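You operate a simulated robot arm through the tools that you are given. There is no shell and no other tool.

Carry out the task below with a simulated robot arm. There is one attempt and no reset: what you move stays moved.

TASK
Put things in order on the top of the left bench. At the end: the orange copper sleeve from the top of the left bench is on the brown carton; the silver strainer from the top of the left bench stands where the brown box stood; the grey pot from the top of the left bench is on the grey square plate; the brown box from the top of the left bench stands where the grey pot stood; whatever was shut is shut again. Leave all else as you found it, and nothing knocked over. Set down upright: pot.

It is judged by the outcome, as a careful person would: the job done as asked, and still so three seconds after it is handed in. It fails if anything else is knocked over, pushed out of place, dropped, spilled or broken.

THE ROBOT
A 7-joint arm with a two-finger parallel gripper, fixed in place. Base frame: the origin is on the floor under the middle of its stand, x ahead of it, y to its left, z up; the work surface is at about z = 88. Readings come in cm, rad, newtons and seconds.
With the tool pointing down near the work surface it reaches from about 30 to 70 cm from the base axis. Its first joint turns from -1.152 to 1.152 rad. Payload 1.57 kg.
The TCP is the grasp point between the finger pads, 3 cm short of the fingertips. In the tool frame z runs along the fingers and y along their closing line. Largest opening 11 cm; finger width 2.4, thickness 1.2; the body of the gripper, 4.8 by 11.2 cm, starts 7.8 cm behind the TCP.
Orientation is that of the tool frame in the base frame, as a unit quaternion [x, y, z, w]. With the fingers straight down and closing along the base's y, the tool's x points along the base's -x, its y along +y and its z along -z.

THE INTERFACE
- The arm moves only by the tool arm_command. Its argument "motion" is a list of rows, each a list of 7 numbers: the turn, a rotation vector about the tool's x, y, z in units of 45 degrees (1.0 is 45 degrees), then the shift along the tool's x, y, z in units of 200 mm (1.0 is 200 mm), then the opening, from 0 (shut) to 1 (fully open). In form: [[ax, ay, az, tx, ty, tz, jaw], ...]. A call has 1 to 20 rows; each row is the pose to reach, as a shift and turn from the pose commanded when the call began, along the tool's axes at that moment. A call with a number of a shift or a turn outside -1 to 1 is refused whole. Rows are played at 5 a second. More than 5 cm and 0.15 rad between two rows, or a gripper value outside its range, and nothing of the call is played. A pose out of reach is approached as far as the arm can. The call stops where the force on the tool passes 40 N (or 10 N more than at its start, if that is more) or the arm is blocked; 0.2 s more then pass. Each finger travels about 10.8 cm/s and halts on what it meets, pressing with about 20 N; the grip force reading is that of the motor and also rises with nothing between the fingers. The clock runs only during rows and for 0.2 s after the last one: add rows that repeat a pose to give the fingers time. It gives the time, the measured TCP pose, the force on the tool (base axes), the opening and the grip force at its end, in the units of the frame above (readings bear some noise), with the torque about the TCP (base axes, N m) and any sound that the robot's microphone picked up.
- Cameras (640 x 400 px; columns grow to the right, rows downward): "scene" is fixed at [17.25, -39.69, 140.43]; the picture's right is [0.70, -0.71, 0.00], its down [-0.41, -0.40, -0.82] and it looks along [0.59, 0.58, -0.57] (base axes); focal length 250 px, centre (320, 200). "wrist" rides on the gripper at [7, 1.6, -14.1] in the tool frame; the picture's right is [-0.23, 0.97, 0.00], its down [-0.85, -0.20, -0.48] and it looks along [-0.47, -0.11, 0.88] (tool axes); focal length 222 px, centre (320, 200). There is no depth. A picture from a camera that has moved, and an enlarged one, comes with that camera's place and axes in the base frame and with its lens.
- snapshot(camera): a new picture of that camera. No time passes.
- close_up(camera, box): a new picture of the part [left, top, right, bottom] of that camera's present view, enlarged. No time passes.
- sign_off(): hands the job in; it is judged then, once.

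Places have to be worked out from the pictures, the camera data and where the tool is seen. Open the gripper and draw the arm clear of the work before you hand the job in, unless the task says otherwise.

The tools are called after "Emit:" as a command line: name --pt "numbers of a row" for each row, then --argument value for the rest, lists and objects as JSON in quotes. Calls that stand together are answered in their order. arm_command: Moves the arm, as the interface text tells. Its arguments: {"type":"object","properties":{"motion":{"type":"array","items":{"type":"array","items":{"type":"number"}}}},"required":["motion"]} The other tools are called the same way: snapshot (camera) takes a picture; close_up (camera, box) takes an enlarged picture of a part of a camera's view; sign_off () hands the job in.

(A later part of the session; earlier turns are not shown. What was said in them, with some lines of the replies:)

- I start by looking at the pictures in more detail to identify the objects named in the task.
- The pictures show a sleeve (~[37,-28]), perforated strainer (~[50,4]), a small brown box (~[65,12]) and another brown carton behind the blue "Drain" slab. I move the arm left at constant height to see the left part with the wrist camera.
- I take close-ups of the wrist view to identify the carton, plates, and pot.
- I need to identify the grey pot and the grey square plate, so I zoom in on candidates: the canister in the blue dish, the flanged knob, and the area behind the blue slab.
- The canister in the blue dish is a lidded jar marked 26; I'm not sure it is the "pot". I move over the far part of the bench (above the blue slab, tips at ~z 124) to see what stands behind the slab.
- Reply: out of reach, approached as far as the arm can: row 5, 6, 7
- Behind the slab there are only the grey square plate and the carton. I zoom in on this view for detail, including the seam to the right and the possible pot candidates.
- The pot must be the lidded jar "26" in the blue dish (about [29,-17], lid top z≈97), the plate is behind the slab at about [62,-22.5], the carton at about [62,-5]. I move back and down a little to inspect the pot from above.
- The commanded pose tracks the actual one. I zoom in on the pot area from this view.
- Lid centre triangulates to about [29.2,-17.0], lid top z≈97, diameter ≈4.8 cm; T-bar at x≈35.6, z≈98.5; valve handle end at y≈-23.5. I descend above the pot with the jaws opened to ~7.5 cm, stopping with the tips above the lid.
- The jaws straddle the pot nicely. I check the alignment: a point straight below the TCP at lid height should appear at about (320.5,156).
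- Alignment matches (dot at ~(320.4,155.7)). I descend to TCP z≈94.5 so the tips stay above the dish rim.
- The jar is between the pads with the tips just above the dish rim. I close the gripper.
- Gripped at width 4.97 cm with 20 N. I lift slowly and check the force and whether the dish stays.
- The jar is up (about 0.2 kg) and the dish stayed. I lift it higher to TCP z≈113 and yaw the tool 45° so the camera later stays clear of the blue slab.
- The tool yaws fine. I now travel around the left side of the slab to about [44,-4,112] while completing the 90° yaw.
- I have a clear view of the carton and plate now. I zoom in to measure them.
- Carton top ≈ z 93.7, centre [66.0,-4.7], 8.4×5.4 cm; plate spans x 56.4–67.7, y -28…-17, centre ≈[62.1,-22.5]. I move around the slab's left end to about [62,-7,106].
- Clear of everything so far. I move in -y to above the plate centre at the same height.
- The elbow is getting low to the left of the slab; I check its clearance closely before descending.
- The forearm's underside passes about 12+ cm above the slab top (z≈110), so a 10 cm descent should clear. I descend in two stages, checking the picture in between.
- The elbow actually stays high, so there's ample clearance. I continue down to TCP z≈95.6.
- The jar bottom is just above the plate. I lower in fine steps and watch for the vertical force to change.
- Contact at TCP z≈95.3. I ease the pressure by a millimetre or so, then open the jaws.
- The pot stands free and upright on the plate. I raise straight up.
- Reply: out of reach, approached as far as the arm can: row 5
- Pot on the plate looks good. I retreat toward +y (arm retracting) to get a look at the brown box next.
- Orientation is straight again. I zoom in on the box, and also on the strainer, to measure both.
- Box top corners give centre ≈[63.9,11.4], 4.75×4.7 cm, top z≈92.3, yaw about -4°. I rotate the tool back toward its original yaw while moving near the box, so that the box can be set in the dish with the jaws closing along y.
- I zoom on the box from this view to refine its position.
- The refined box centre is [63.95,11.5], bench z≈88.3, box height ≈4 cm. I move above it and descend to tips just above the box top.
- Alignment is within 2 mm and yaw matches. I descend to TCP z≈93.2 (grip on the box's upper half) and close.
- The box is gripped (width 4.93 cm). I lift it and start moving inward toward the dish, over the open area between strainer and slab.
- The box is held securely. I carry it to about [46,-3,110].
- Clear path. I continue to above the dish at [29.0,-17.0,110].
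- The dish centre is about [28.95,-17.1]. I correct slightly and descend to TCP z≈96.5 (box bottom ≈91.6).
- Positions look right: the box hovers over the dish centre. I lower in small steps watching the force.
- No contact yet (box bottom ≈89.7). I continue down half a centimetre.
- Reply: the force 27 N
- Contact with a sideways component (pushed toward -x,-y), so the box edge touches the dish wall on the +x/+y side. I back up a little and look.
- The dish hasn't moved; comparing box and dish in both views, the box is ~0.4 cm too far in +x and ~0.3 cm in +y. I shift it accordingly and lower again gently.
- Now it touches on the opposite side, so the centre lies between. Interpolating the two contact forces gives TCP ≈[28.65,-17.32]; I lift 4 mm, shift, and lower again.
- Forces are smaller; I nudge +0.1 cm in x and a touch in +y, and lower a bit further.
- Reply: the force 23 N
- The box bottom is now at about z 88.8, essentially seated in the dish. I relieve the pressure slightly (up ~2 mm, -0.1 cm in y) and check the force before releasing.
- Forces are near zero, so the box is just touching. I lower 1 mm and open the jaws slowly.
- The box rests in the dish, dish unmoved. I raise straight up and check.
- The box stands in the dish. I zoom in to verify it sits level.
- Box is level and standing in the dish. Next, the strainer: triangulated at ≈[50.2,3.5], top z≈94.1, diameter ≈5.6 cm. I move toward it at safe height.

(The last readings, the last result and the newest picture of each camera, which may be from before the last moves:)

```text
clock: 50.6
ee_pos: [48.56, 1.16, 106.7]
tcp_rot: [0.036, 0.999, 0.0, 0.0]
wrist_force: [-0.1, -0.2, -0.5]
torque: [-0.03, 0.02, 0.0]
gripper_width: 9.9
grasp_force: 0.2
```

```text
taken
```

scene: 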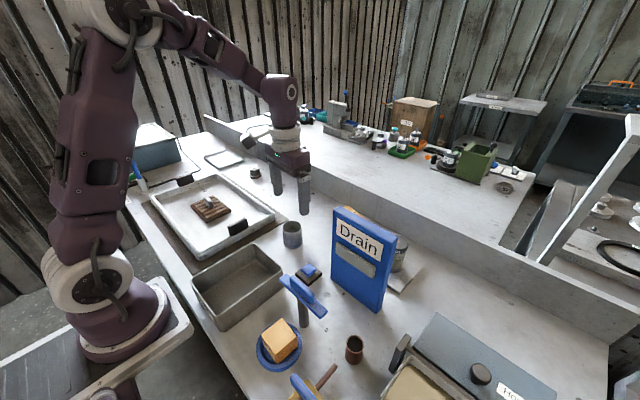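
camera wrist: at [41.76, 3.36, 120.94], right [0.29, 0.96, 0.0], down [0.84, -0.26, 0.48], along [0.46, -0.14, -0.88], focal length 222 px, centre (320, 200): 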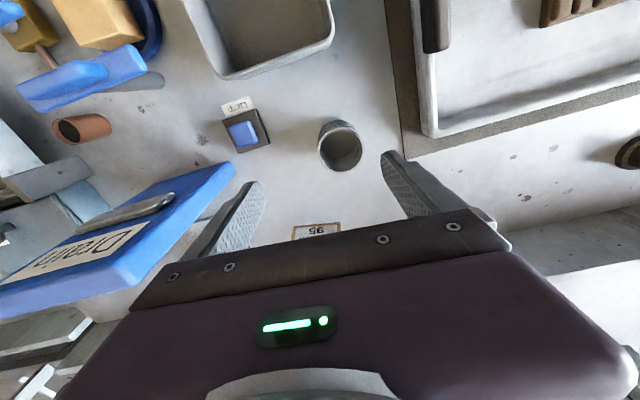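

Emit:
close_up --camera "wrist" --box '[290, 100, 390, 190]'

Emit:
close_up --camera "wrist" --box '[40, 60, 200, 180]'

```text
4.44 times, centred on (340, 145) of wrist
camera zoom: at [41.76, 3.36, 120.94], right [0.29, 0.96, 0.0], down [0.84, -0.26, 0.48], along [0.46, -0.14, -0.88], focal length 987 px, centre (231, 444)
```

zoom: 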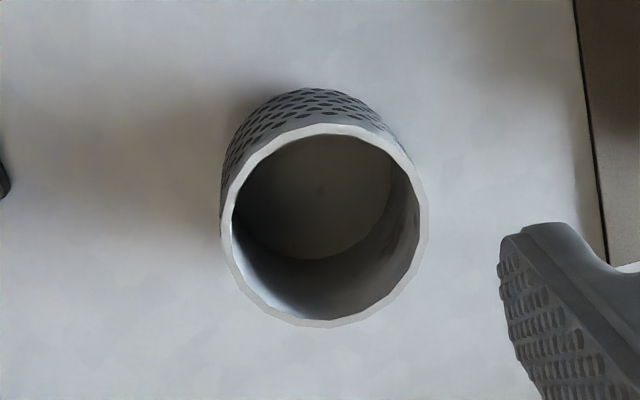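

```text
3.33 times, centred on (120, 120) of wrist
camera zoom: at [41.76, 3.36, 120.94], right [0.29, 0.96, 0.0], down [0.84, -0.26, 0.48], along [0.46, -0.14, -0.88], focal length 740 px, centre (987, 467)
```

zoom: 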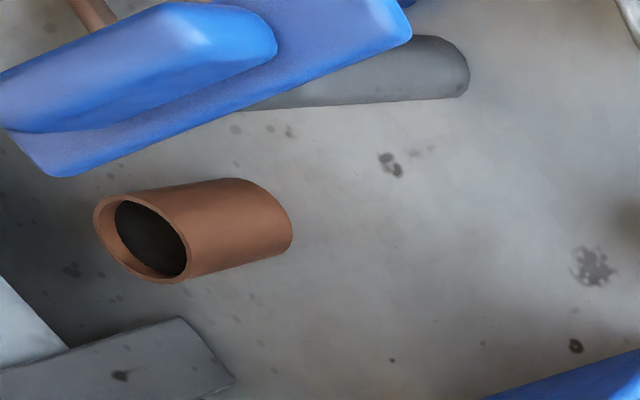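

Strainer centre refined to [50.05,3.55], diameter ≈5.7 cm. I position above it and descend to tips just above its rim.

Emit:
arm_command --pt "0 0 0 -0.03 0.06 0.08 0.8" --pt "0 0 0 -0.066 0.124 0.18 0.8" --pt "0 0 0 -0.066 0.124 0.28 0.8" --pt "0 0 0 -0.066 0.124 0.335 0.8" --pt "0 0 0 -0.066 0.124 0.335 0.8"

Emit:
close_up --camera "wrist" --box '[210, 90, 430, 240]'

Emit:
close_up --camera "scene" --box '[220, 150, 360, 270]'

```text
clock: 51.8
ee_pos: [49.91, 3.54, 100.06]
tcp_rot: [0.035, 0.999, 0.0, 0.001]
wrist_force: [-0.2, -0.1, -0.4]
torque: [0.01, 0.0, 0.01]
gripper_width: 8.82
grasp_force: 0.1
```

```text
2.67 times, centred on (320, 165) of wrist
camera zoom: at [43.21, 5.73, 114.21], right [0.29, 0.96, 0.0], down [0.84, -0.26, 0.48], along [0.46, -0.14, -0.88], focal length 592 px, centre (320, 293)
```

zoom: 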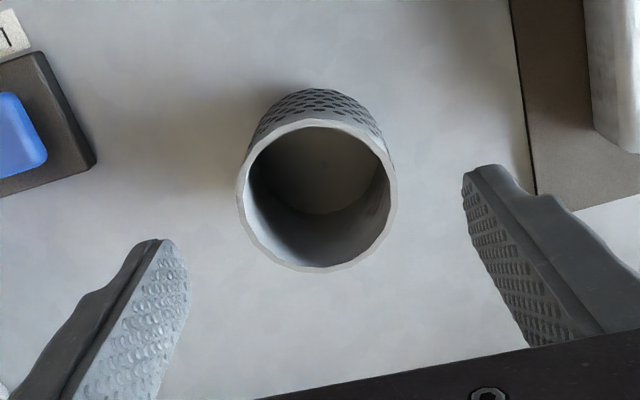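

```text
3.33 times, centred on (290, 210) of scene
camera zoom: at [17.25, -39.69, 140.43], right [0.7, -0.71, 0.0], down [-0.41, -0.4, -0.82], along [0.59, 0.58, -0.57], focal length 832 px, centre (420, 167)
```

zoom: 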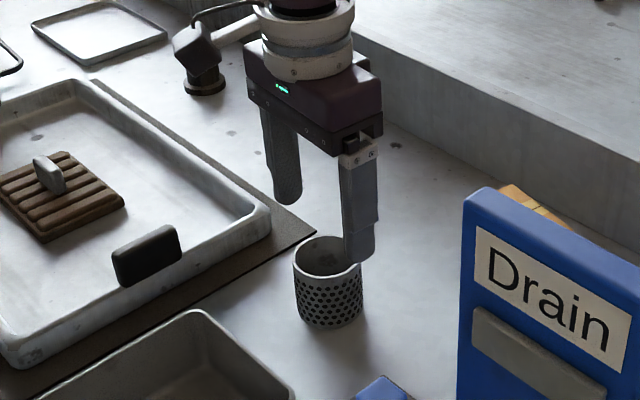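

Nearly centred (strainer ~0.17 cm toward -y). I correct, descend to TCP z≈92.5 and close.

Emit:
arm_command --pt "0 0 0 0 -0.008 0.1 0.8" --pt "0 0 0 0 -0.008 0.2 0.8" --pt "0 0 0 0 -0.008 0.3 0.8" --pt "0 0 0 0 -0.008 0.378 0.8" --pt "0 0 0 0 -0.008 0.378 0.8" --pt "0 0 0 0 -0.008 0.378 0.65" --pt "0 0 0 0 -0.008 0.378 0.55" --pt "0 0 0 0 -0.008 0.378 0.4" --pt "0 0 0 0 -0.008 0.378 0.4"

Emit:
close_up --camera "wrist" --box '[210, 90, 430, 240]'

Emit:
close_up --camera "scene" --box '[220, 150, 360, 270]'

```text
clock: 53.8
ee_pos: [50.0, 3.4, 92.55]
tcp_rot: [0.035, 0.999, 0.0, 0.0]
wrist_force: [0.4, 0.5, 0.4]
torque: [-0.01, 0.01, 0.02]
gripper_width: 5.69
grasp_force: 19.9
```

```text
2.67 times, centred on (320, 165) of wrist
camera zoom: at [43.22, 5.52, 106.67], right [0.29, 0.96, 0.0], down [0.84, -0.26, 0.48], along [0.46, -0.14, -0.88], focal length 592 px, centre (320, 293)
```

zoom: 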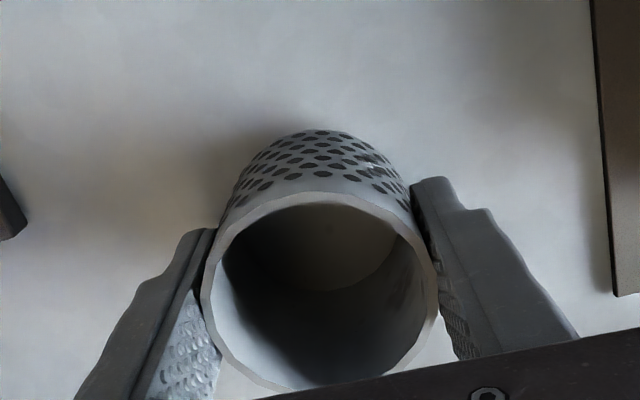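

```text
3.33 times, centred on (290, 210) of scene
camera zoom: at [17.25, -39.69, 140.43], right [0.7, -0.71, 0.0], down [-0.41, -0.4, -0.82], along [0.59, 0.58, -0.57], focal length 832 px, centre (420, 167)
```

zoom: 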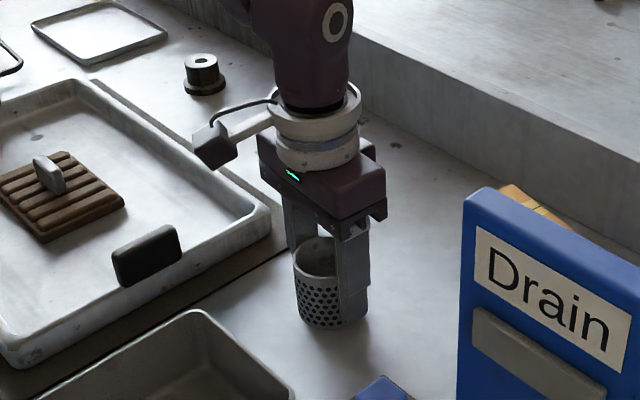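

Strainer gripped at 5.69 cm. I lift 8 cm, then carry it to above the box's former place [63.85,11.5].

Emit:
arm_command --pt "0 0 0 0 0 -0.05 0.4" --pt "0 0 0 0 0 -0.15 0.4" --pt "0 0 0 0 0 -0.28 0.4" --pt "0 0 0 0 0 -0.4 0.4" --pt "0 0 0 -0.135 0.09 -0.4 0.4" --pt "0 0 0 -0.27 0.18 -0.4 0.4" --pt "0 0 0 -0.4 0.27 -0.4 0.4" --pt "0 0 0 -0.54 0.36 -0.4 0.4" --pt "0 0 0 -0.674 0.452 -0.4 0.4" --pt "0 0 0 -0.674 0.452 -0.4 0.4"

Emit:
snapshot --camera "wrist"

Emit:
snapshot --camera "scene"

```text
clock: 56.0
ee_pos: [64.07, 11.43, 100.53]
tcp_rot: [0.035, 0.999, 0.0, 0.0]
wrist_force: [-0.3, -0.5, -1.5]
torque: [-0.04, 0.0, 0.0]
gripper_width: 5.7
grasp_force: 19.5
```

```text
taken
camera wrist: at [57.27, 13.59, 114.67], right [0.29, 0.96, 0.0], down [0.84, -0.26, 0.48], along [0.46, -0.14, -0.88], focal length 222 px, centre (320, 200)
```

wrist: 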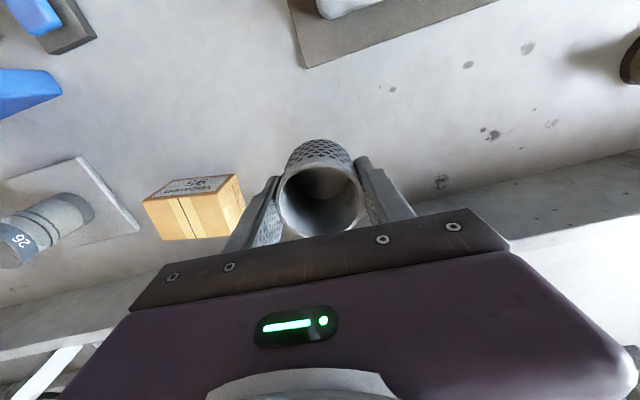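

```text
taken
```

scene: 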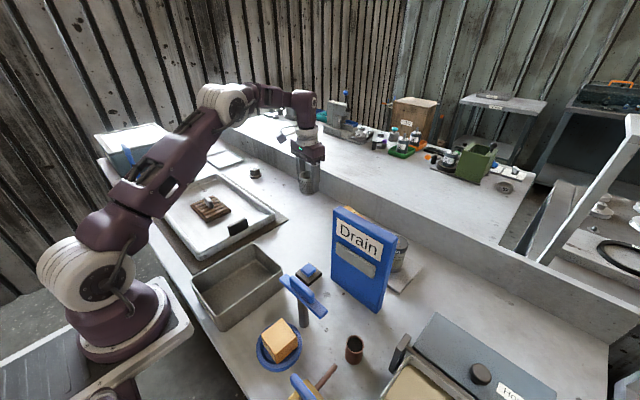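

On target. I lower the strainer to just above the bench.

Emit:
arm_command --pt "0 0 0 0 0 0.1 0.4" --pt "0 0 0 0 0 0.2 0.4" --pt "0 0 0 0 0 0.3 0.4" --pt "0 0 0 0 0 0.36 0.4" --pt "0 0 0 0 0 0.375 0.4" --pt "0 0 0 0 0 0.385 0.4" --pt "0 0 0 0 0 0.385 0.4"

```text
clock: 57.6
ee_pos: [64.07, 11.51, 92.95]
tcp_rot: [0.034, 0.999, 0.001, -0.001]
wrist_force: [0.2, -0.3, -1.4]
torque: [-0.01, 0.02, -0.01]
gripper_width: 5.68
grasp_force: 20.3
```

No contact yet; I continue in 1–2 mm steps.

Emit:
arm_command --pt "0 0 0 0 0 0.008 0.4" --pt "0 0 0 0 0 0.014 0.4" --pt "0 0 0 0 0 0.02 0.4" --pt "0 0 0 0 0 0.02 0.4"

```text
clock: 58.6
ee_pos: [64.1, 11.48, 92.48]
tcp_rot: [0.035, 0.999, 0.0, 0.001]
wrist_force: [-1.5, 0.2, 6.3]
torque: [-0.05, 0.1, 0.01]
gripper_width: 5.67
grasp_force: 20.0
```

Light contact (≈6 N up) at z≈92.5. I open the jaws and then rise straight up.

Emit:
arm_command --pt "0 0 0 0 0 -0.003 0.4" --pt "0 0 0 0 0 -0.003 0.53" --pt "0 0 0 0 0 -0.003 0.6" --pt "0 0 0 0 0 -0.003 0.7" --pt "0 0 0 0 0 -0.003 0.8" --pt "0 0 0 0 0 -0.003 0.8" --pt "0 0 0 0 0 -0.05 0.8" --pt "0 0 0 0 0 -0.15 0.8" --pt "0 0 0 0 0 -0.3 0.8" --pt "0 0 0 0 0 -0.45 0.8" --pt "0 0 0 0 0 -0.55 0.8" --pt "0 0 0 0 0 -0.55 0.8"

Emit:
snapshot --camera "wrist"

Emit:
close_up --camera "scene" --box '[230, 140, 400, 270]'

```text
clock: 61.2
ee_pos: [64.04, 11.53, 103.5]
tcp_rot: [0.034, 0.999, 0.0, 0.0]
wrist_force: [-0.5, 0.3, -0.5]
torque: [0.04, -0.02, -0.01]
gripper_width: 8.79
grasp_force: 0.0
```

```text
taken
camera wrist: at [57.2, 13.69, 117.7], right [0.29, 0.96, 0.0], down [0.84, -0.26, 0.48], along [0.46, -0.14, -0.88], focal length 222 px, centre (320, 200)
```

wrist: 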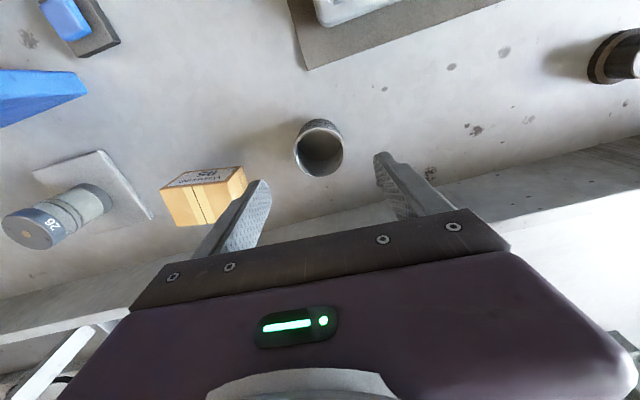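

```text
3.08 times, centred on (315, 205) of scene
camera zoom: at [17.25, -39.69, 140.43], right [0.7, -0.71, 0.0], down [-0.41, -0.4, -0.82], along [0.59, 0.58, -0.57], focal length 768 px, centre (335, 185)
```

zoom: 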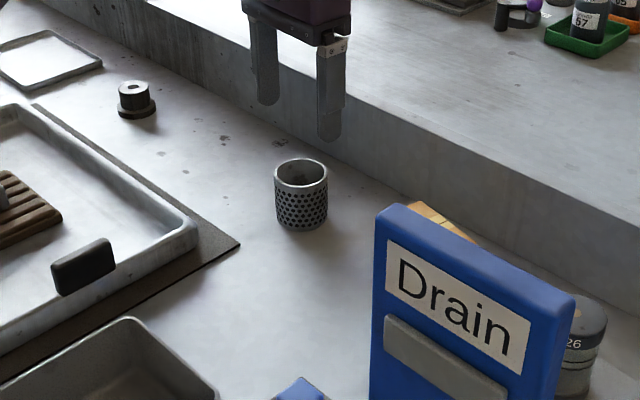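

The strainer stands upright where the box was. Next is the sleeve at ≈[38.0,-28.3], top z≈92.7, Ø≈3.2 cm. I retract toward the centre and yaw the tool so the jaws close along x there (to avoid the T-bar and hopper).

Emit:
arm_command --pt "0 0 0.14 0.09 -0.09 -0.05 0.7" --pt "0 0 0.28 0.19 -0.18 -0.1 0.6" --pt "0 0 0.43 0.28 -0.27 -0.14 0.5" --pt "0 0 0.57 0.38 -0.355 -0.19 0.5" --pt "0 0 0.71 0.47 -0.44 -0.23 0.5" --pt "0 0 0.86 0.56 -0.53 -0.28 0.5" --pt "0 0 1.0 0.66 -0.621 -0.325 0.5" --pt "0 0 1.0 0.66 -0.621 -0.325 0.5"

Emit:
arm_command --pt "0 0 0.15 0.004 -0.1 -0.03 0.5" --pt "0 0 0.3 0.008 -0.2 -0.05 0.5" --pt "0 0 0.45 0.012 -0.3 -0.08 0.5" --pt "0 0 0.6 0.017 -0.42 -0.1 0.5" --pt "0 0 0.76 0.022 -0.53 -0.13 0.5" --pt "0 0 0.911 0.026 -0.64 -0.15 0.5" --pt "0 0 0.911 0.026 -0.64 -0.15 0.5"

Emit:
snapshot --camera "scene"

Emit:
snapshot --camera "wrist"

```text
clock: 63.0
ee_pos: [49.99, -0.1, 110.0]
tcp_rot: [0.415, 0.91, 0.0, 0.0]
wrist_force: [0.0, -0.1, 0.3]
torque: [0.01, 0.03, 0.02]
gripper_width: 5.51
grasp_force: 0.0
```

```text
clock: 64.6
ee_pos: [40.15, -7.96, 113.0]
tcp_rot: [0.708, 0.707, 0.0, 0.001]
wrist_force: [-0.2, 0.0, 0.9]
torque: [0.0, 0.01, 0.02]
gripper_width: 5.5
grasp_force: 0.0
```

```text
taken
```

scene: 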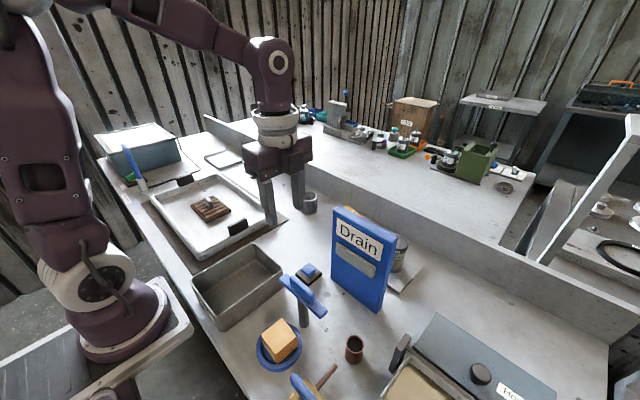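

```text
taken
camera wrist: at [41.73, -1.02, 127.15], right [0.97, -0.23, 0.0], down [-0.2, -0.85, 0.48], along [-0.11, -0.47, -0.88], focal length 222 px, centre (320, 200)
```

wrist: 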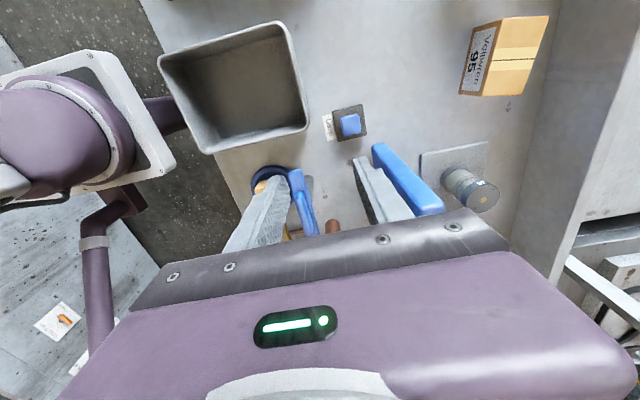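

I move along x≈38 to y≈-22 to view the sleeve and its surroundings.

Emit:
arm_command --pt "0 0 0 -0.15 -0.1 0 0.5" --pt "0 0 0 -0.3 -0.107 0 0.5" --pt "0 0 0 -0.5 -0.107 0 0.5" --pt "0 0 0 -0.7 -0.107 0 0.5" --pt "0 0 0 -0.7 -0.107 0 0.5"

Emit:
snapshot --camera "wrist"

Emit:
snapshot --camera "scene"

```text
clock: 65.8
ee_pos: [37.88, -22.1, 112.92]
tcp_rot: [0.707, 0.707, -0.001, 0.001]
wrist_force: [-0.7, -0.1, 0.2]
torque: [0.0, -0.01, 0.0]
gripper_width: 5.53
grasp_force: 0.0
```

```text
taken
camera wrist: at [39.52, -15.04, 127.07], right [0.97, -0.23, 0.0], down [-0.2, -0.86, 0.48], along [-0.11, -0.47, -0.88], focal length 222 px, centre (320, 200)
```

wrist: 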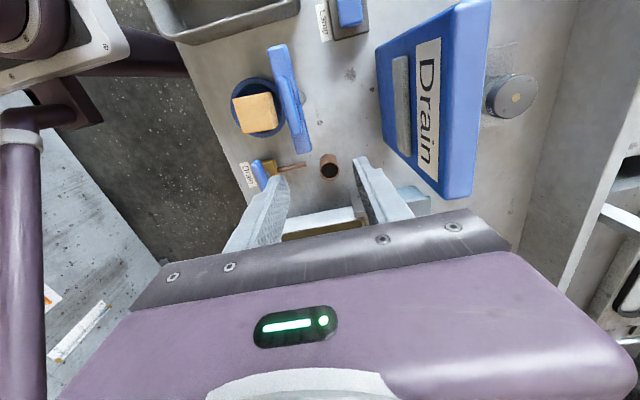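

```text
taken
```

scene: 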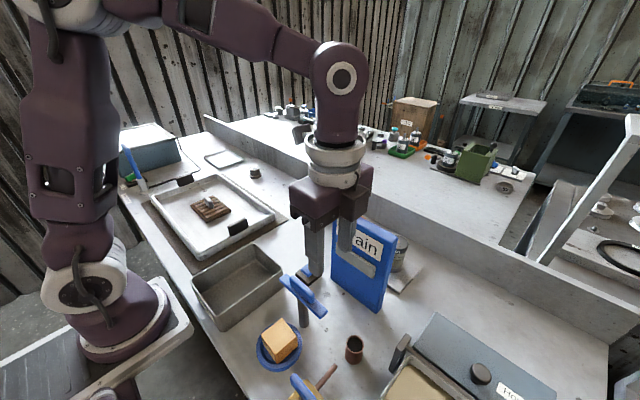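

Emit:
close_up --camera "wrist" --box '[240, 110, 440, 240]'

Emit:
close_up --camera "wrist" --box '[290, 135, 370, 195]'

Emit:
close_up --camera "scene" --box '[300, 310, 420, 400]'

```text
3.08 times, centred on (340, 175) of wrist
camera zoom: at [39.52, -15.04, 127.07], right [0.97, -0.23, 0.0], down [-0.2, -0.86, 0.48], along [-0.11, -0.47, -0.88], focal length 684 px, centre (258, 277)
```

zoom: 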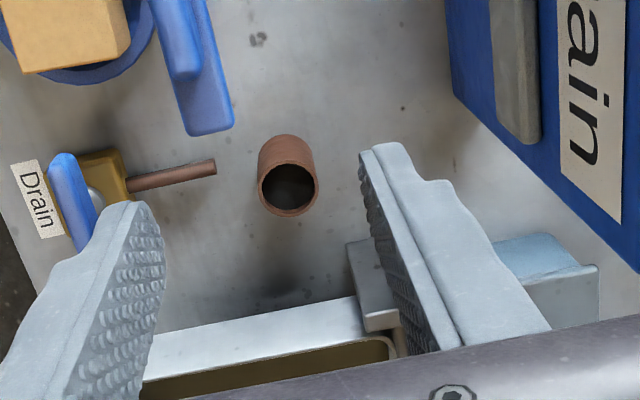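

```text
6.67 times, centred on (330, 165) of wrist
camera zoom: at [39.52, -15.04, 127.07], right [0.97, -0.23, 0.0], down [-0.2, -0.86, 0.48], along [-0.11, -0.47, -0.88], focal length 1481 px, centre (253, 433)
```

zoom: 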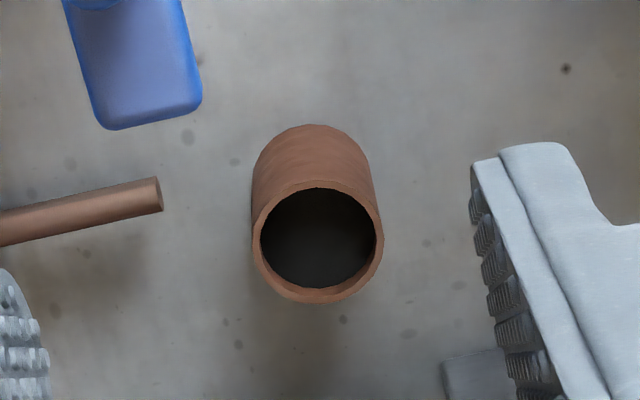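

```text
4.44 times, centred on (360, 355) of scene
camera zoom: at [17.25, -39.69, 140.43], right [0.7, -0.71, 0.0], down [-0.41, -0.4, -0.82], along [0.59, 0.58, -0.57], focal length 1109 px, centre (142, -489)
```

zoom: 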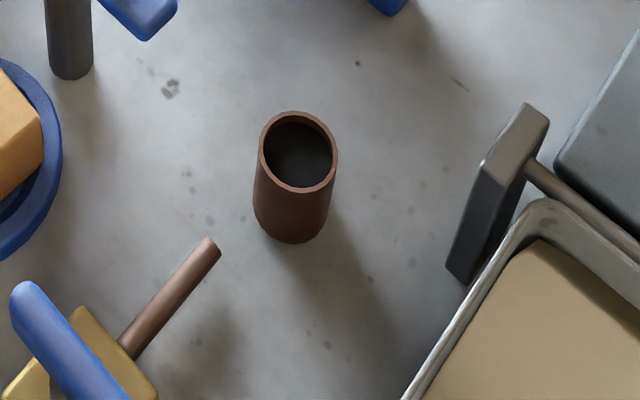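

Sleeve top centre is [37.9,-28.4,93.0], Ø≈3.25 cm; the valve's pipe end is close at [34,-27.4,90], so I use a narrow opening (4.6 cm) and keep tips above z≈90.6. I move above and descend to z≈98.

Emit:
arm_command --pt "0 0 0 -0.15 0 0 0.45" --pt "0 0 0 -0.315 0.001 0.05 0.42" --pt "0 0 0 -0.315 0.001 0.2 0.42" --pt "0 0 0 -0.315 0.001 0.4 0.42" --pt "0 0 0 -0.315 0.001 0.6 0.42" --pt "0 0 0 -0.315 0.001 0.73 0.42" --pt "0 0 0 -0.315 0.001 0.73 0.42"

Emit:
snapshot --camera "wrist"

Emit:
close_up --camera "wrist" --box '[230, 110, 410, 240]'

Emit:
close_up --camera "scene" --box '[270, 240, 450, 400]'

```text
clock: 67.4
ee_pos: [37.76, -28.29, 98.44]
tcp_rot: [0.708, 0.706, -0.001, 0.0]
wrist_force: [-0.5, 0.5, -0.8]
torque: [-0.04, -0.02, 0.0]
gripper_width: 4.6
grasp_force: 0.0
```

```text
taken
camera wrist: at [39.52, -21.32, 112.49], right [0.97, -0.23, 0.0], down [-0.2, -0.86, 0.48], along [-0.11, -0.47, -0.88], focal length 222 px, centre (320, 200)
```

wrist: 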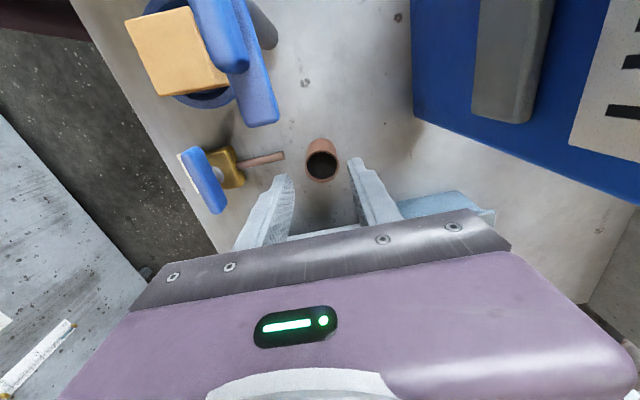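

```text
3.08 times, centred on (320, 175) of wrist
camera zoom: at [39.52, -21.32, 112.49], right [0.97, -0.23, 0.0], down [-0.2, -0.86, 0.48], along [-0.11, -0.47, -0.88], focal length 684 px, centre (320, 277)
```

zoom: 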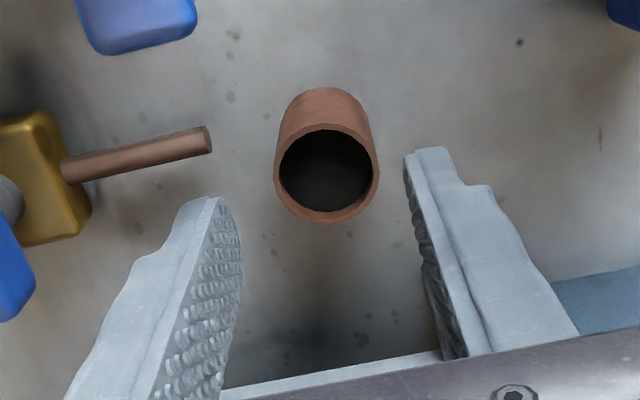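

```text
2.50 times, centred on (360, 320) of scene
camera zoom: at [17.25, -39.69, 140.43], right [0.7, -0.71, 0.0], down [-0.41, -0.4, -0.82], along [0.59, 0.58, -0.57], focal length 624 px, centre (220, -100)
```

zoom: 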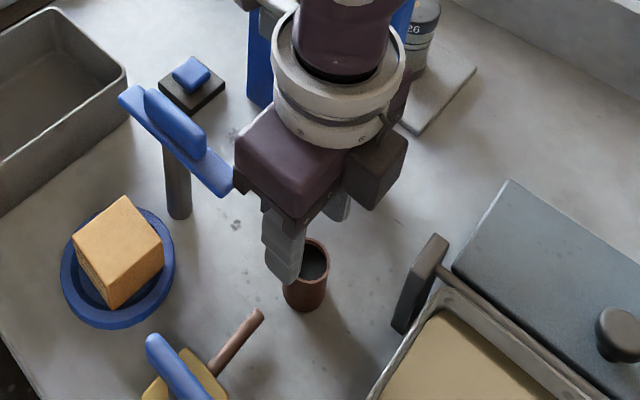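

Centred within ~1 mm. I descend to TCP z≈93.6 and close on the sleeve.

Emit:
arm_command --pt "0 0 0 0 0.006 0.08 0.42" --pt "0 0 0 0 0.006 0.16 0.42" --pt "0 0 0 0 0.006 0.21 0.42" --pt "0 0 0 0 0.006 0.242 0.42" --pt "0 0 0 0 0.006 0.242 0.42" --pt "0 0 0 0 0.006 0.242 0.32" --pt "0 0 0 0 0.006 0.242 0.2" --pt "0 0 0 0 0.006 0.242 0.15" --pt "0 0 0 0 0.006 0.242 0.15"

Emit:
close_up --camera "wrist" --box '[230, 110, 410, 240]'

Emit:
close_up --camera "scene" --box '[270, 240, 450, 400]'

```text
clock: 69.4
ee_pos: [38.0, -28.27, 93.53]
tcp_rot: [0.707, 0.707, -0.001, 0.0]
wrist_force: [-0.4, -0.1, 0.3]
torque: [-0.01, 0.01, -0.02]
gripper_width: 3.15
grasp_force: 20.2
```

```text
3.08 times, centred on (320, 175) of wrist
camera zoom: at [39.7, -21.28, 107.67], right [0.97, -0.23, 0.0], down [-0.2, -0.85, 0.48], along [-0.11, -0.47, -0.88], focal length 684 px, centre (320, 277)
```

zoom: 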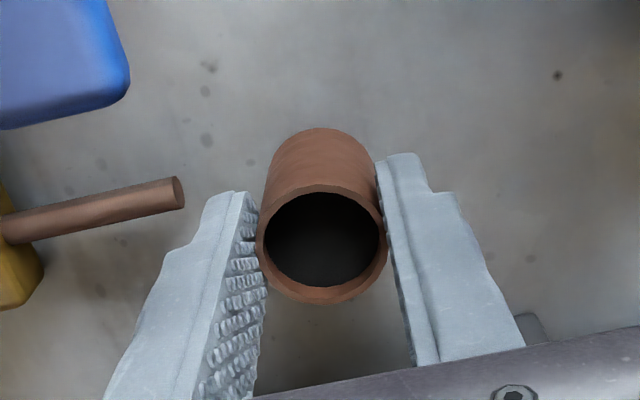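

```text
2.50 times, centred on (360, 320) of scene
camera zoom: at [17.25, -39.69, 140.43], right [0.7, -0.71, 0.0], down [-0.41, -0.4, -0.82], along [0.59, 0.58, -0.57], focal length 624 px, centre (220, -100)
```

zoom: 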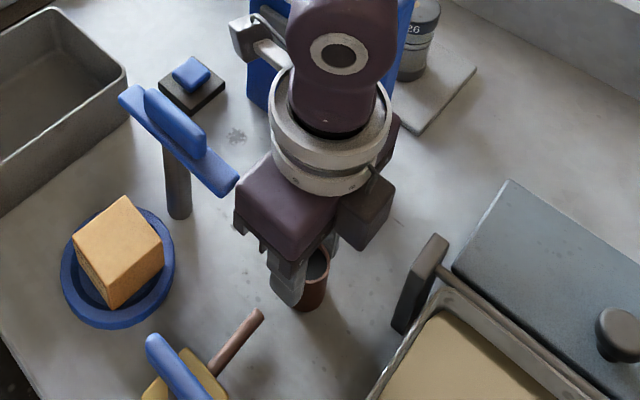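

Sleeve gripped (3.15 cm). I lift it straight up to z≈112.

Emit:
arm_command --pt "0 0 0 0 0 -0.05 0.15" --pt "0 0 0 0 0 -0.15 0.15" --pt "0 0 0 0 0 -0.3 0.15" --pt "0 0 0 0 0 -0.48 0.15" --pt "0 0 0 0 0 -0.66 0.15" --pt "0 0 0 0 0 -0.84 0.15" --pt "0 0 0 0 0 -0.97 0.15" --pt "0 0 0 0 0 -0.97 0.15"

Emit:
snapshot --camera "wrist"

Emit:
snapshot --camera "scene"

```text
clock: 71.2
ee_pos: [37.95, -28.29, 112.96]
tcp_rot: [0.707, 0.707, 0.0, -0.001]
wrist_force: [-0.1, 0.0, -0.2]
torque: [0.0, -0.05, -0.02]
gripper_width: 3.18
grasp_force: 20.4
```

```text
taken
camera wrist: at [39.65, -21.38, 127.07], right [0.97, -0.23, 0.0], down [-0.2, -0.85, 0.48], along [-0.11, -0.47, -0.88], focal length 222 px, centre (320, 200)
```

wrist: 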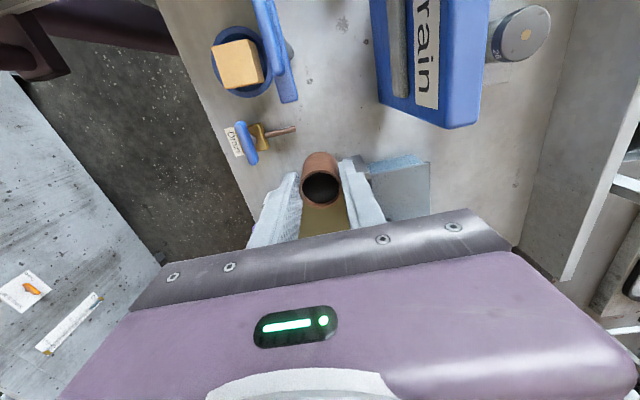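

```text
taken
```

scene: 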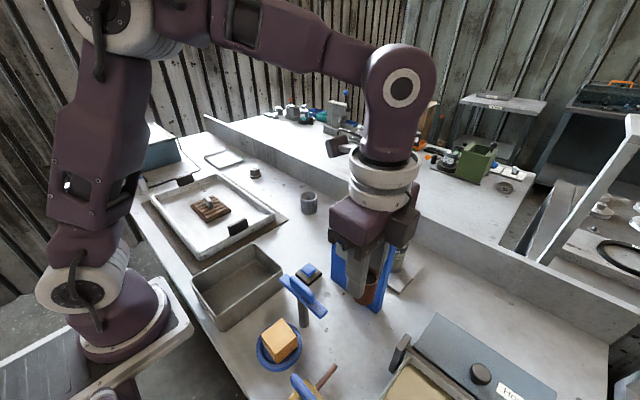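

The sleeve is held. I carry it back along x≈38 to y≈-8, then out toward the carton.

Emit:
arm_command --pt "0 0 0 0.2 0 0 0.15" --pt "0 0 0 0.4 0 0 0.15" --pt "0 0 0 0.6 0 0 0.15" --pt "0 0 0 0.8 0 0 0.15" --pt "0 0 0 1.0 0 0 0.15" --pt "0 0 0 1.0 0 0 0.15"

Emit:
arm_command --pt "0 0 0 0.06 0.15 0 0.15" --pt "0 0 0 0.12 0.3 0.02 0.15" --pt "0 0 0 0.18 0.45 0.05 0.15" --pt "0 0 0 0.18 0.6 0.1 0.15" --pt "0 0 0 0.18 0.75 0.15 0.15" --pt "0 0 0 0.18 0.75 0.15 0.15"

Emit:
snapshot --camera "wrist"

Emit:
snapshot --camera "scene"

```text
clock: 72.6
ee_pos: [37.83, -8.19, 112.97]
tcp_rot: [0.707, 0.707, 0.0, 0.0]
wrist_force: [-0.5, 0.0, -0.8]
torque: [0.01, 0.0, 0.0]
gripper_width: 3.2
grasp_force: 19.8
```

```text
clock: 74.0
ee_pos: [52.76, -4.71, 109.9]
tcp_rot: [0.707, 0.707, -0.001, -0.001]
wrist_force: [-0.6, 0.9, 0.3]
torque: [0.02, -0.04, -0.01]
gripper_width: 3.17
grasp_force: 20.1
```

```text
taken
camera wrist: at [54.66, 2.28, 124.08], right [0.97, -0.23, 0.0], down [-0.2, -0.86, 0.48], along [-0.11, -0.47, -0.88], focal length 222 px, centre (320, 200)
```

wrist: 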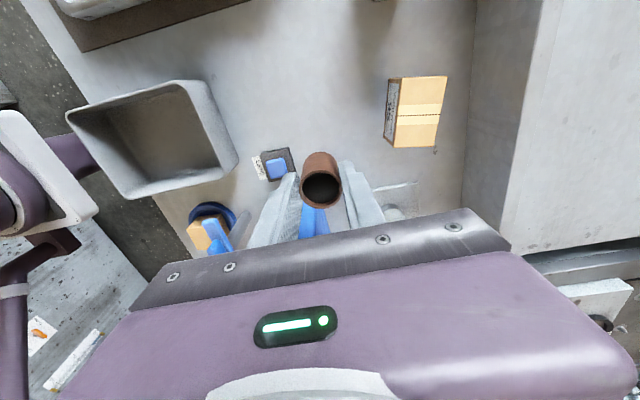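

```text
taken
```

scene: 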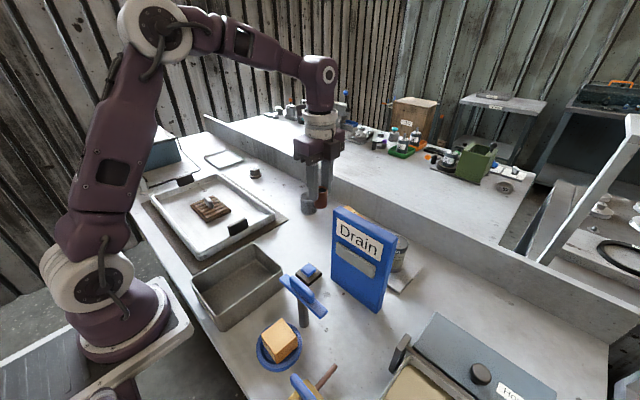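

Now I re-measure the carton's top from this view.

Emit:
close_up --camera "wrist" --box '[360, 60, 480, 160]'

```text
4.00 times, centred on (420, 110) of wrist
camera zoom: at [54.66, 2.28, 124.08], right [0.97, -0.23, 0.0], down [-0.2, -0.86, 0.48], along [-0.11, -0.47, -0.88], focal length 888 px, centre (-80, 560)
```

zoom: 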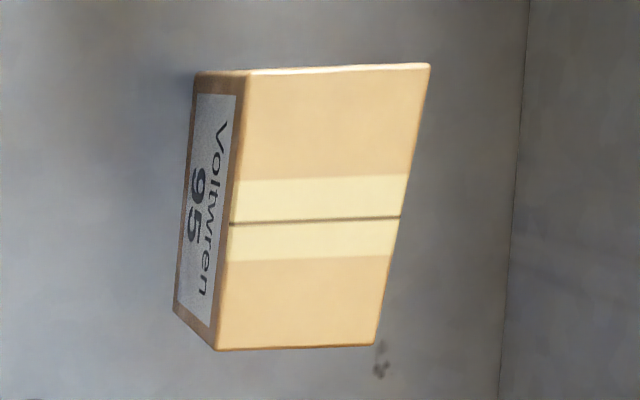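

Carton top centre confirmed at [66.0,-4.7], z≈93.75. I move the sleeve over it at TCP z≈103.

Emit:
arm_command --pt "0 0 0 0 0.15 0.1 0.15" --pt "0 0 0 0 0.3 0.2 0.15" --pt "0 0 0 0 0.45 0.28 0.15" --pt "0 0 0 0 0.58 0.33 0.15" --pt "0 0 0 0.002 0.66 0.35 0.15" --pt "0 0 0 0.002 0.66 0.35 0.15"

Emit:
close_up --camera "wrist" --box '[220, 60, 420, 240]'

Emit:
snapshot --camera "scene"

```text
clock: 75.4
ee_pos: [66.09, -4.64, 103.1]
tcp_rot: [0.707, 0.707, 0.0, 0.0]
wrist_force: [0.2, -0.2, -0.5]
torque: [-0.01, -0.01, 0.02]
gripper_width: 3.17
grasp_force: 20.1
```

```text
2.22 times, centred on (320, 150) of wrist
camera zoom: at [67.86, 2.37, 117.11], right [0.97, -0.23, 0.0], down [-0.2, -0.85, 0.48], along [-0.11, -0.47, -0.88], focal length 494 px, centre (320, 311)
```

zoom: 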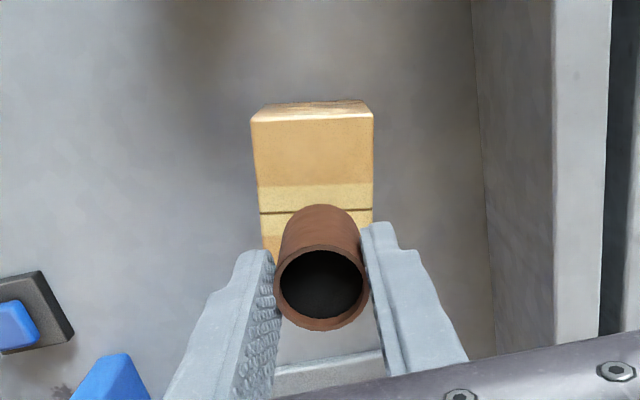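

```text
taken
```

scene: 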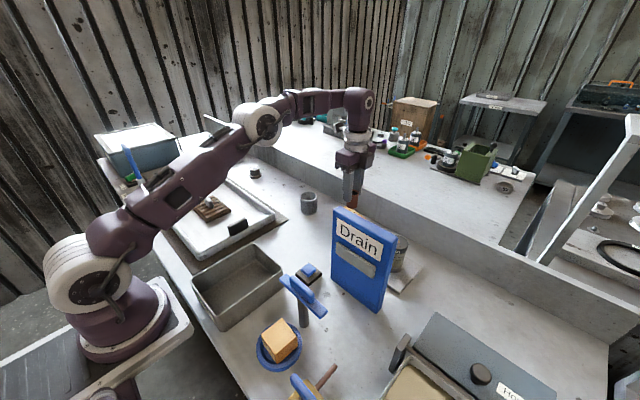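

Aligned over the carton. I lower to just above contact.

Emit:
arm_command --pt "0 0 0 0 0 0.06 0.15" --pt "0 0 0 0 0 0.12 0.15" --pt "0 0 0 0 0 0.16 0.15" --pt "0 0 0 0 0 0.18 0.15" --pt "0 0 0 0 0 0.18 0.15"

Emit:
close_up --camera "wrist" --box '[220, 60, 420, 240]'

Emit:
close_up --camera "scene" --box '[300, 120, 430, 250]'

```text
clock: 76.6
ee_pos: [66.24, -4.57, 99.4]
tcp_rot: [0.707, 0.707, 0.001, 0.001]
wrist_force: [-2.2, 0.8, 16.0]
torque: [0.02, 0.13, 0.01]
gripper_width: 3.2
grasp_force: 19.7
```

```text
2.22 times, centred on (320, 150) of wrist
camera zoom: at [67.86, 2.4, 113.61], right [0.97, -0.23, 0.0], down [-0.2, -0.85, 0.48], along [-0.11, -0.47, -0.88], focal length 494 px, centre (320, 311)
```

zoom: 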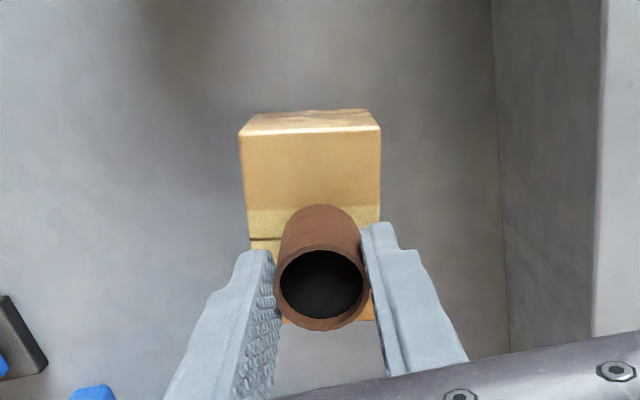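

```text
3.08 times, centred on (365, 185) of scene
camera zoom: at [17.21, -39.69, 140.44], right [0.7, -0.71, 0.0], down [-0.41, -0.4, -0.82], along [0.59, 0.58, -0.57], focal length 768 px, centre (182, 246)
```

zoom: 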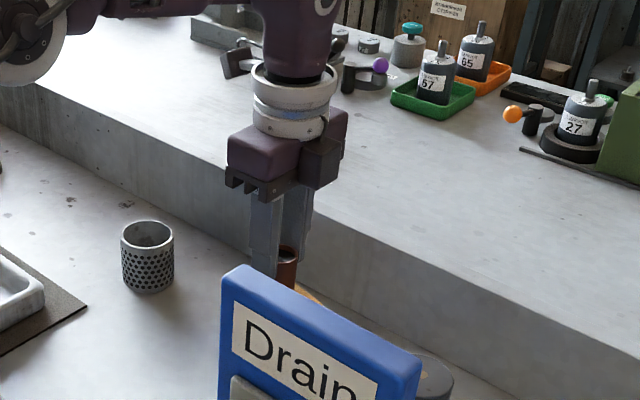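

Contact (16 N) at z≈99.4: the sleeve is on the carton. I ease off 1 mm, then open.

Emit:
arm_command --pt "0 0 0 0 0 -0.006 0.15" --pt "0 0 0 0 0 -0.006 0.15"

```text
clock: 77.2
ee_pos: [66.25, -4.61, 99.4]
tcp_rot: [0.707, 0.707, 0.0, 0.0]
wrist_force: [2.6, 1.3, 9.4]
torque: [0.07, -0.13, 0.02]
gripper_width: 3.2
grasp_force: 19.7
```

Emit:
arm_command --pt "0 0 0 0 0 -0.006 0.15" --pt "0 0 0 0 0 -0.006 0.15" --pt "0 0 0 0 0 -0.006 0.3" --pt "0 0 0 0 0 -0.006 0.36" --pt "0 0 0 0 0 -0.006 0.42" --pt "0 0 0 0 0 -0.006 0.48" --pt "0 0 0 0 0 -0.006 0.5"

Emit:
close_up --camera "wrist" --box '[220, 60, 420, 240]'

```text
clock: 78.8
ee_pos: [66.3, -4.61, 99.58]
tcp_rot: [0.707, 0.707, 0.0, 0.001]
wrist_force: [0.3, -0.3, 0.9]
torque: [-0.03, -0.03, -0.01]
gripper_width: 5.52
grasp_force: 0.0
```

```text
2.22 times, centred on (320, 150) of wrist
camera zoom: at [67.86, 2.36, 113.72], right [0.97, -0.23, 0.0], down [-0.2, -0.86, 0.48], along [-0.11, -0.47, -0.88], focal length 494 px, centre (320, 311)
```

zoom: 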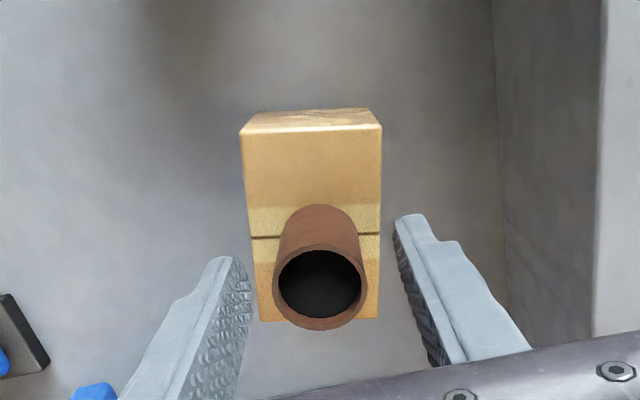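

The sleeve stands on the carton. I rise straight up until the tips clear it, then check.

Emit:
arm_command --pt "0 0 0 0 0 -0.03 0.5" --pt "0 0 0 0 0 -0.1 0.5" --pt "0 0 0 0 0 -0.2 0.5" --pt "0 0 0 0 0 -0.28 0.5" --pt "0 0 0 0 0 -0.28 0.5"

Emit:
snapshot --camera "wrist"

```text
clock: 80.0
ee_pos: [66.18, -4.7, 105.16]
tcp_rot: [0.708, 0.706, 0.0, 0.0]
wrist_force: [0.3, 0.4, 0.0]
torque: [-0.02, -0.01, 0.0]
gripper_width: 5.5
grasp_force: 0.1
```

```text
taken
camera wrist: at [67.93, 2.31, 119.29], right [0.97, -0.23, 0.0], down [-0.2, -0.86, 0.48], along [-0.11, -0.47, -0.88], focal length 222 px, centre (320, 200)
```

wrist: 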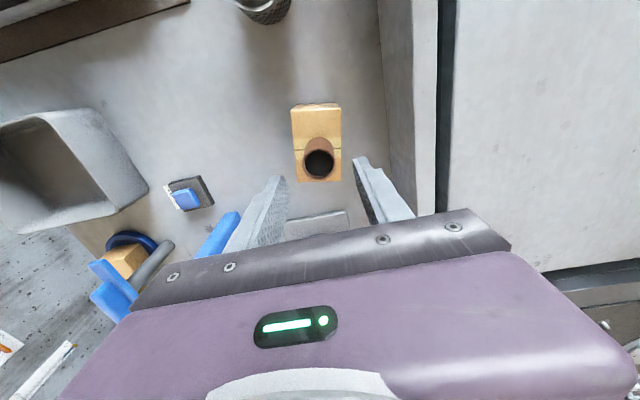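

All clear. I withdraw the arm inward and up, away from the work.

Emit:
arm_command --pt "0 0 0 0.03 -0.15 0 0.5" --pt "0 0 0 0.08 -0.3 -0.05 0.6" --pt "0 0 0 0.13 -0.48 -0.15 0.7" --pt "0 0 0 0.18 -0.65 -0.25 0.8" --pt "0 0 0 0.22 -0.8 -0.35 0.9" --pt "0 0 0 0.25 -0.95 -0.45 1.0" --pt "0 0 0 0.25 -0.95 -0.45 1.0"

Emit:
snapshot --camera "wrist"

Emit:
snapshot --camera "scene"

```text
clock: 81.6
ee_pos: [47.19, 0.34, 114.21]
tcp_rot: [0.707, 0.707, -0.001, -0.001]
wrist_force: [0.6, -0.4, -0.4]
torque: [-0.02, 0.01, 0.02]
gripper_width: 10.99
grasp_force: 0.3
```

```text
taken
camera wrist: at [48.87, 7.33, 128.32], right [0.97, -0.23, 0.0], down [-0.2, -0.85, 0.48], along [-0.11, -0.47, -0.88], focal length 222 px, centre (320, 200)
```

wrist: 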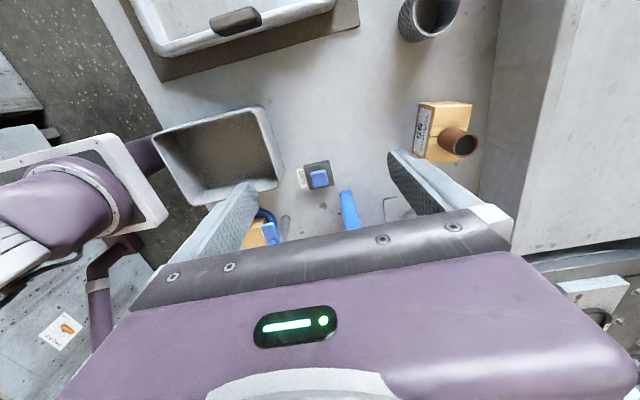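

```text
taken
```

scene: 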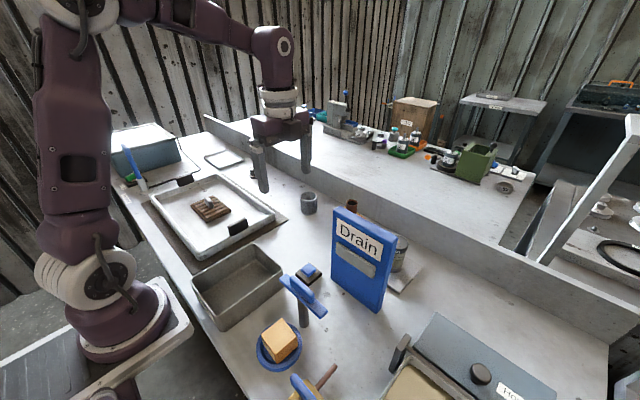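

All four moves are done. I verify each object up close before handing in.

Emit:
close_up --camera "scene" --box '[240, 290, 380, 390]'

Emit:
close_up --camera "scene" --box '[280, 170, 440, 310]'

Emit:
close_up --camera "wrist" --box '[380, 0, 500, 200]'

Emit:
close_up --camera "scene" --box '[90, 110, 300, 270]'

```text
4.00 times, centred on (310, 340) of scene
camera zoom: at [17.25, -39.69, 140.43], right [0.7, -0.71, 0.0], down [-0.41, -0.4, -0.82], along [0.59, 0.58, -0.57], focal length 998 px, centre (360, -360)
```

zoom: 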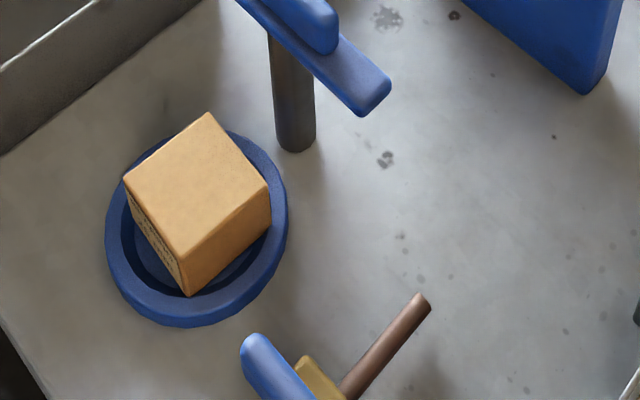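

```text
2.86 times, centred on (360, 240) of scene
camera zoom: at [17.25, -39.69, 140.43], right [0.7, -0.71, 0.0], down [-0.41, -0.4, -0.82], along [0.59, 0.58, -0.57], focal length 713 px, centre (206, 86)
```

zoom: 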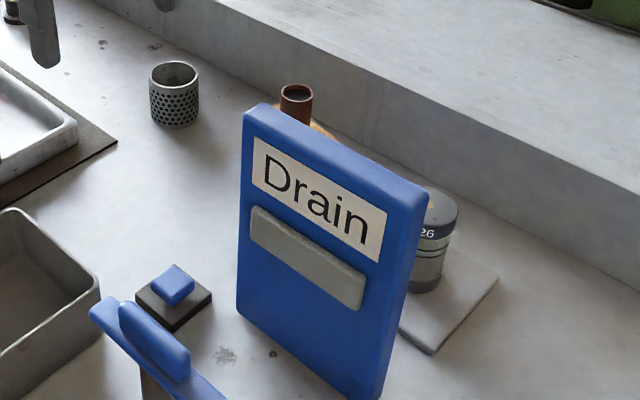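

```text
2.00 times, centred on (440, 100) of wrist
camera zoom: at [48.87, 7.33, 128.32], right [0.97, -0.23, 0.0], down [-0.2, -0.85, 0.48], along [-0.11, -0.47, -0.88], focal length 444 px, centre (80, 400)
```

zoom: 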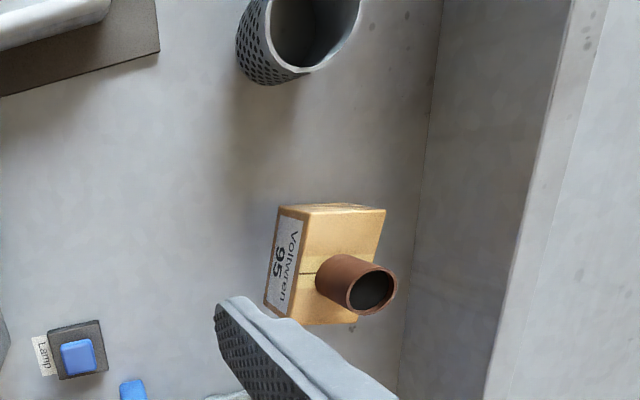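

```text
2.50 times, centred on (195, 190) of scene
camera zoom: at [17.25, -39.69, 140.43], right [0.7, -0.71, 0.0], down [-0.41, -0.4, -0.82], along [0.59, 0.58, -0.57], focal length 624 px, centre (632, 225)
```

zoom: 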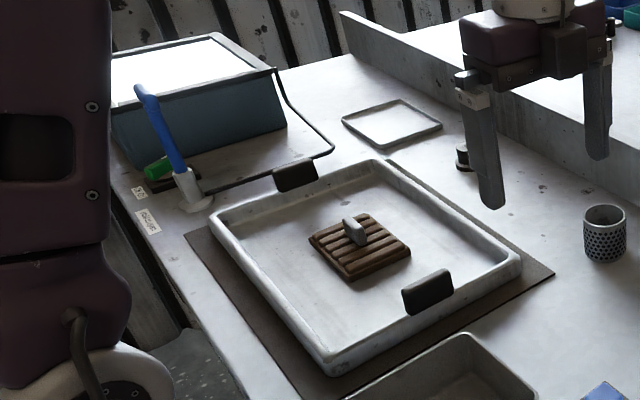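

Everything is in place, and the dish, slab, carton and fixtures are unmoved. I lift the open gripper a bit further clear before signing off.

Emit:
arm_command --pt "0 0 0 0 -0.1 -0.1 1" --pt "0 0 0 0 -0.2 -0.25 1" --pt "0 0 0 0 -0.3 -0.4 1" --pt "0 0 0 0 -0.4 -0.55 1" --pt "0 0 0 0 -0.4 -0.55 1"

Emit:
snapshot --camera "scene"

```text
clock: 82.8
ee_pos: [39.21, 0.43, 125.28]
tcp_rot: [0.707, 0.708, 0.001, 0.001]
wrist_force: [-0.1, -0.4, 0.2]
torque: [-0.01, 0.01, -0.01]
gripper_width: 10.99
grasp_force: 0.1
```

```text
taken
```

scene: 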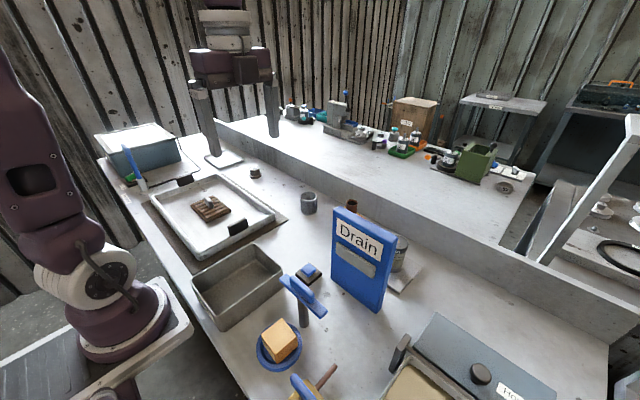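

The final picture shows the sleeve on the carton, the strainer where the box was, the pot upright on the grey plate and the box in the dish where the pot stood. The arm is clear with an open gripper, so I hand the job in.

Emit:
sign_off

```text
The job is handed in.
```

I moved all four items and handed the job in. The last pictures show each in its place and nothing else moved or knocked over.

- **Copper sleeve:** it stands upright near the middle of the brown carton (the taped one marked "Voltwren 95").
- **Silver strainer:** it stands upright where the brown box stood, to within a few millimetres.
- **Grey pot:** it stands upright near the middle of the grey square plate behind the blue "Drain" panel. I took the pot to be the lidded jar marked 26 in the blue dish.
- **Brown box:** the "BEARING 26 mm" box sits in the blue dish where the pot stood, about 3 mm off centre. It is a snug fit: the box's corners touched the dish wall as I lowered it. I re-centred it three times, and the dish did not shift. It looks level in the pictures.

I opened nothing, so there was nothing to shut again. The arm is raised clear of the bench with the gripper open.
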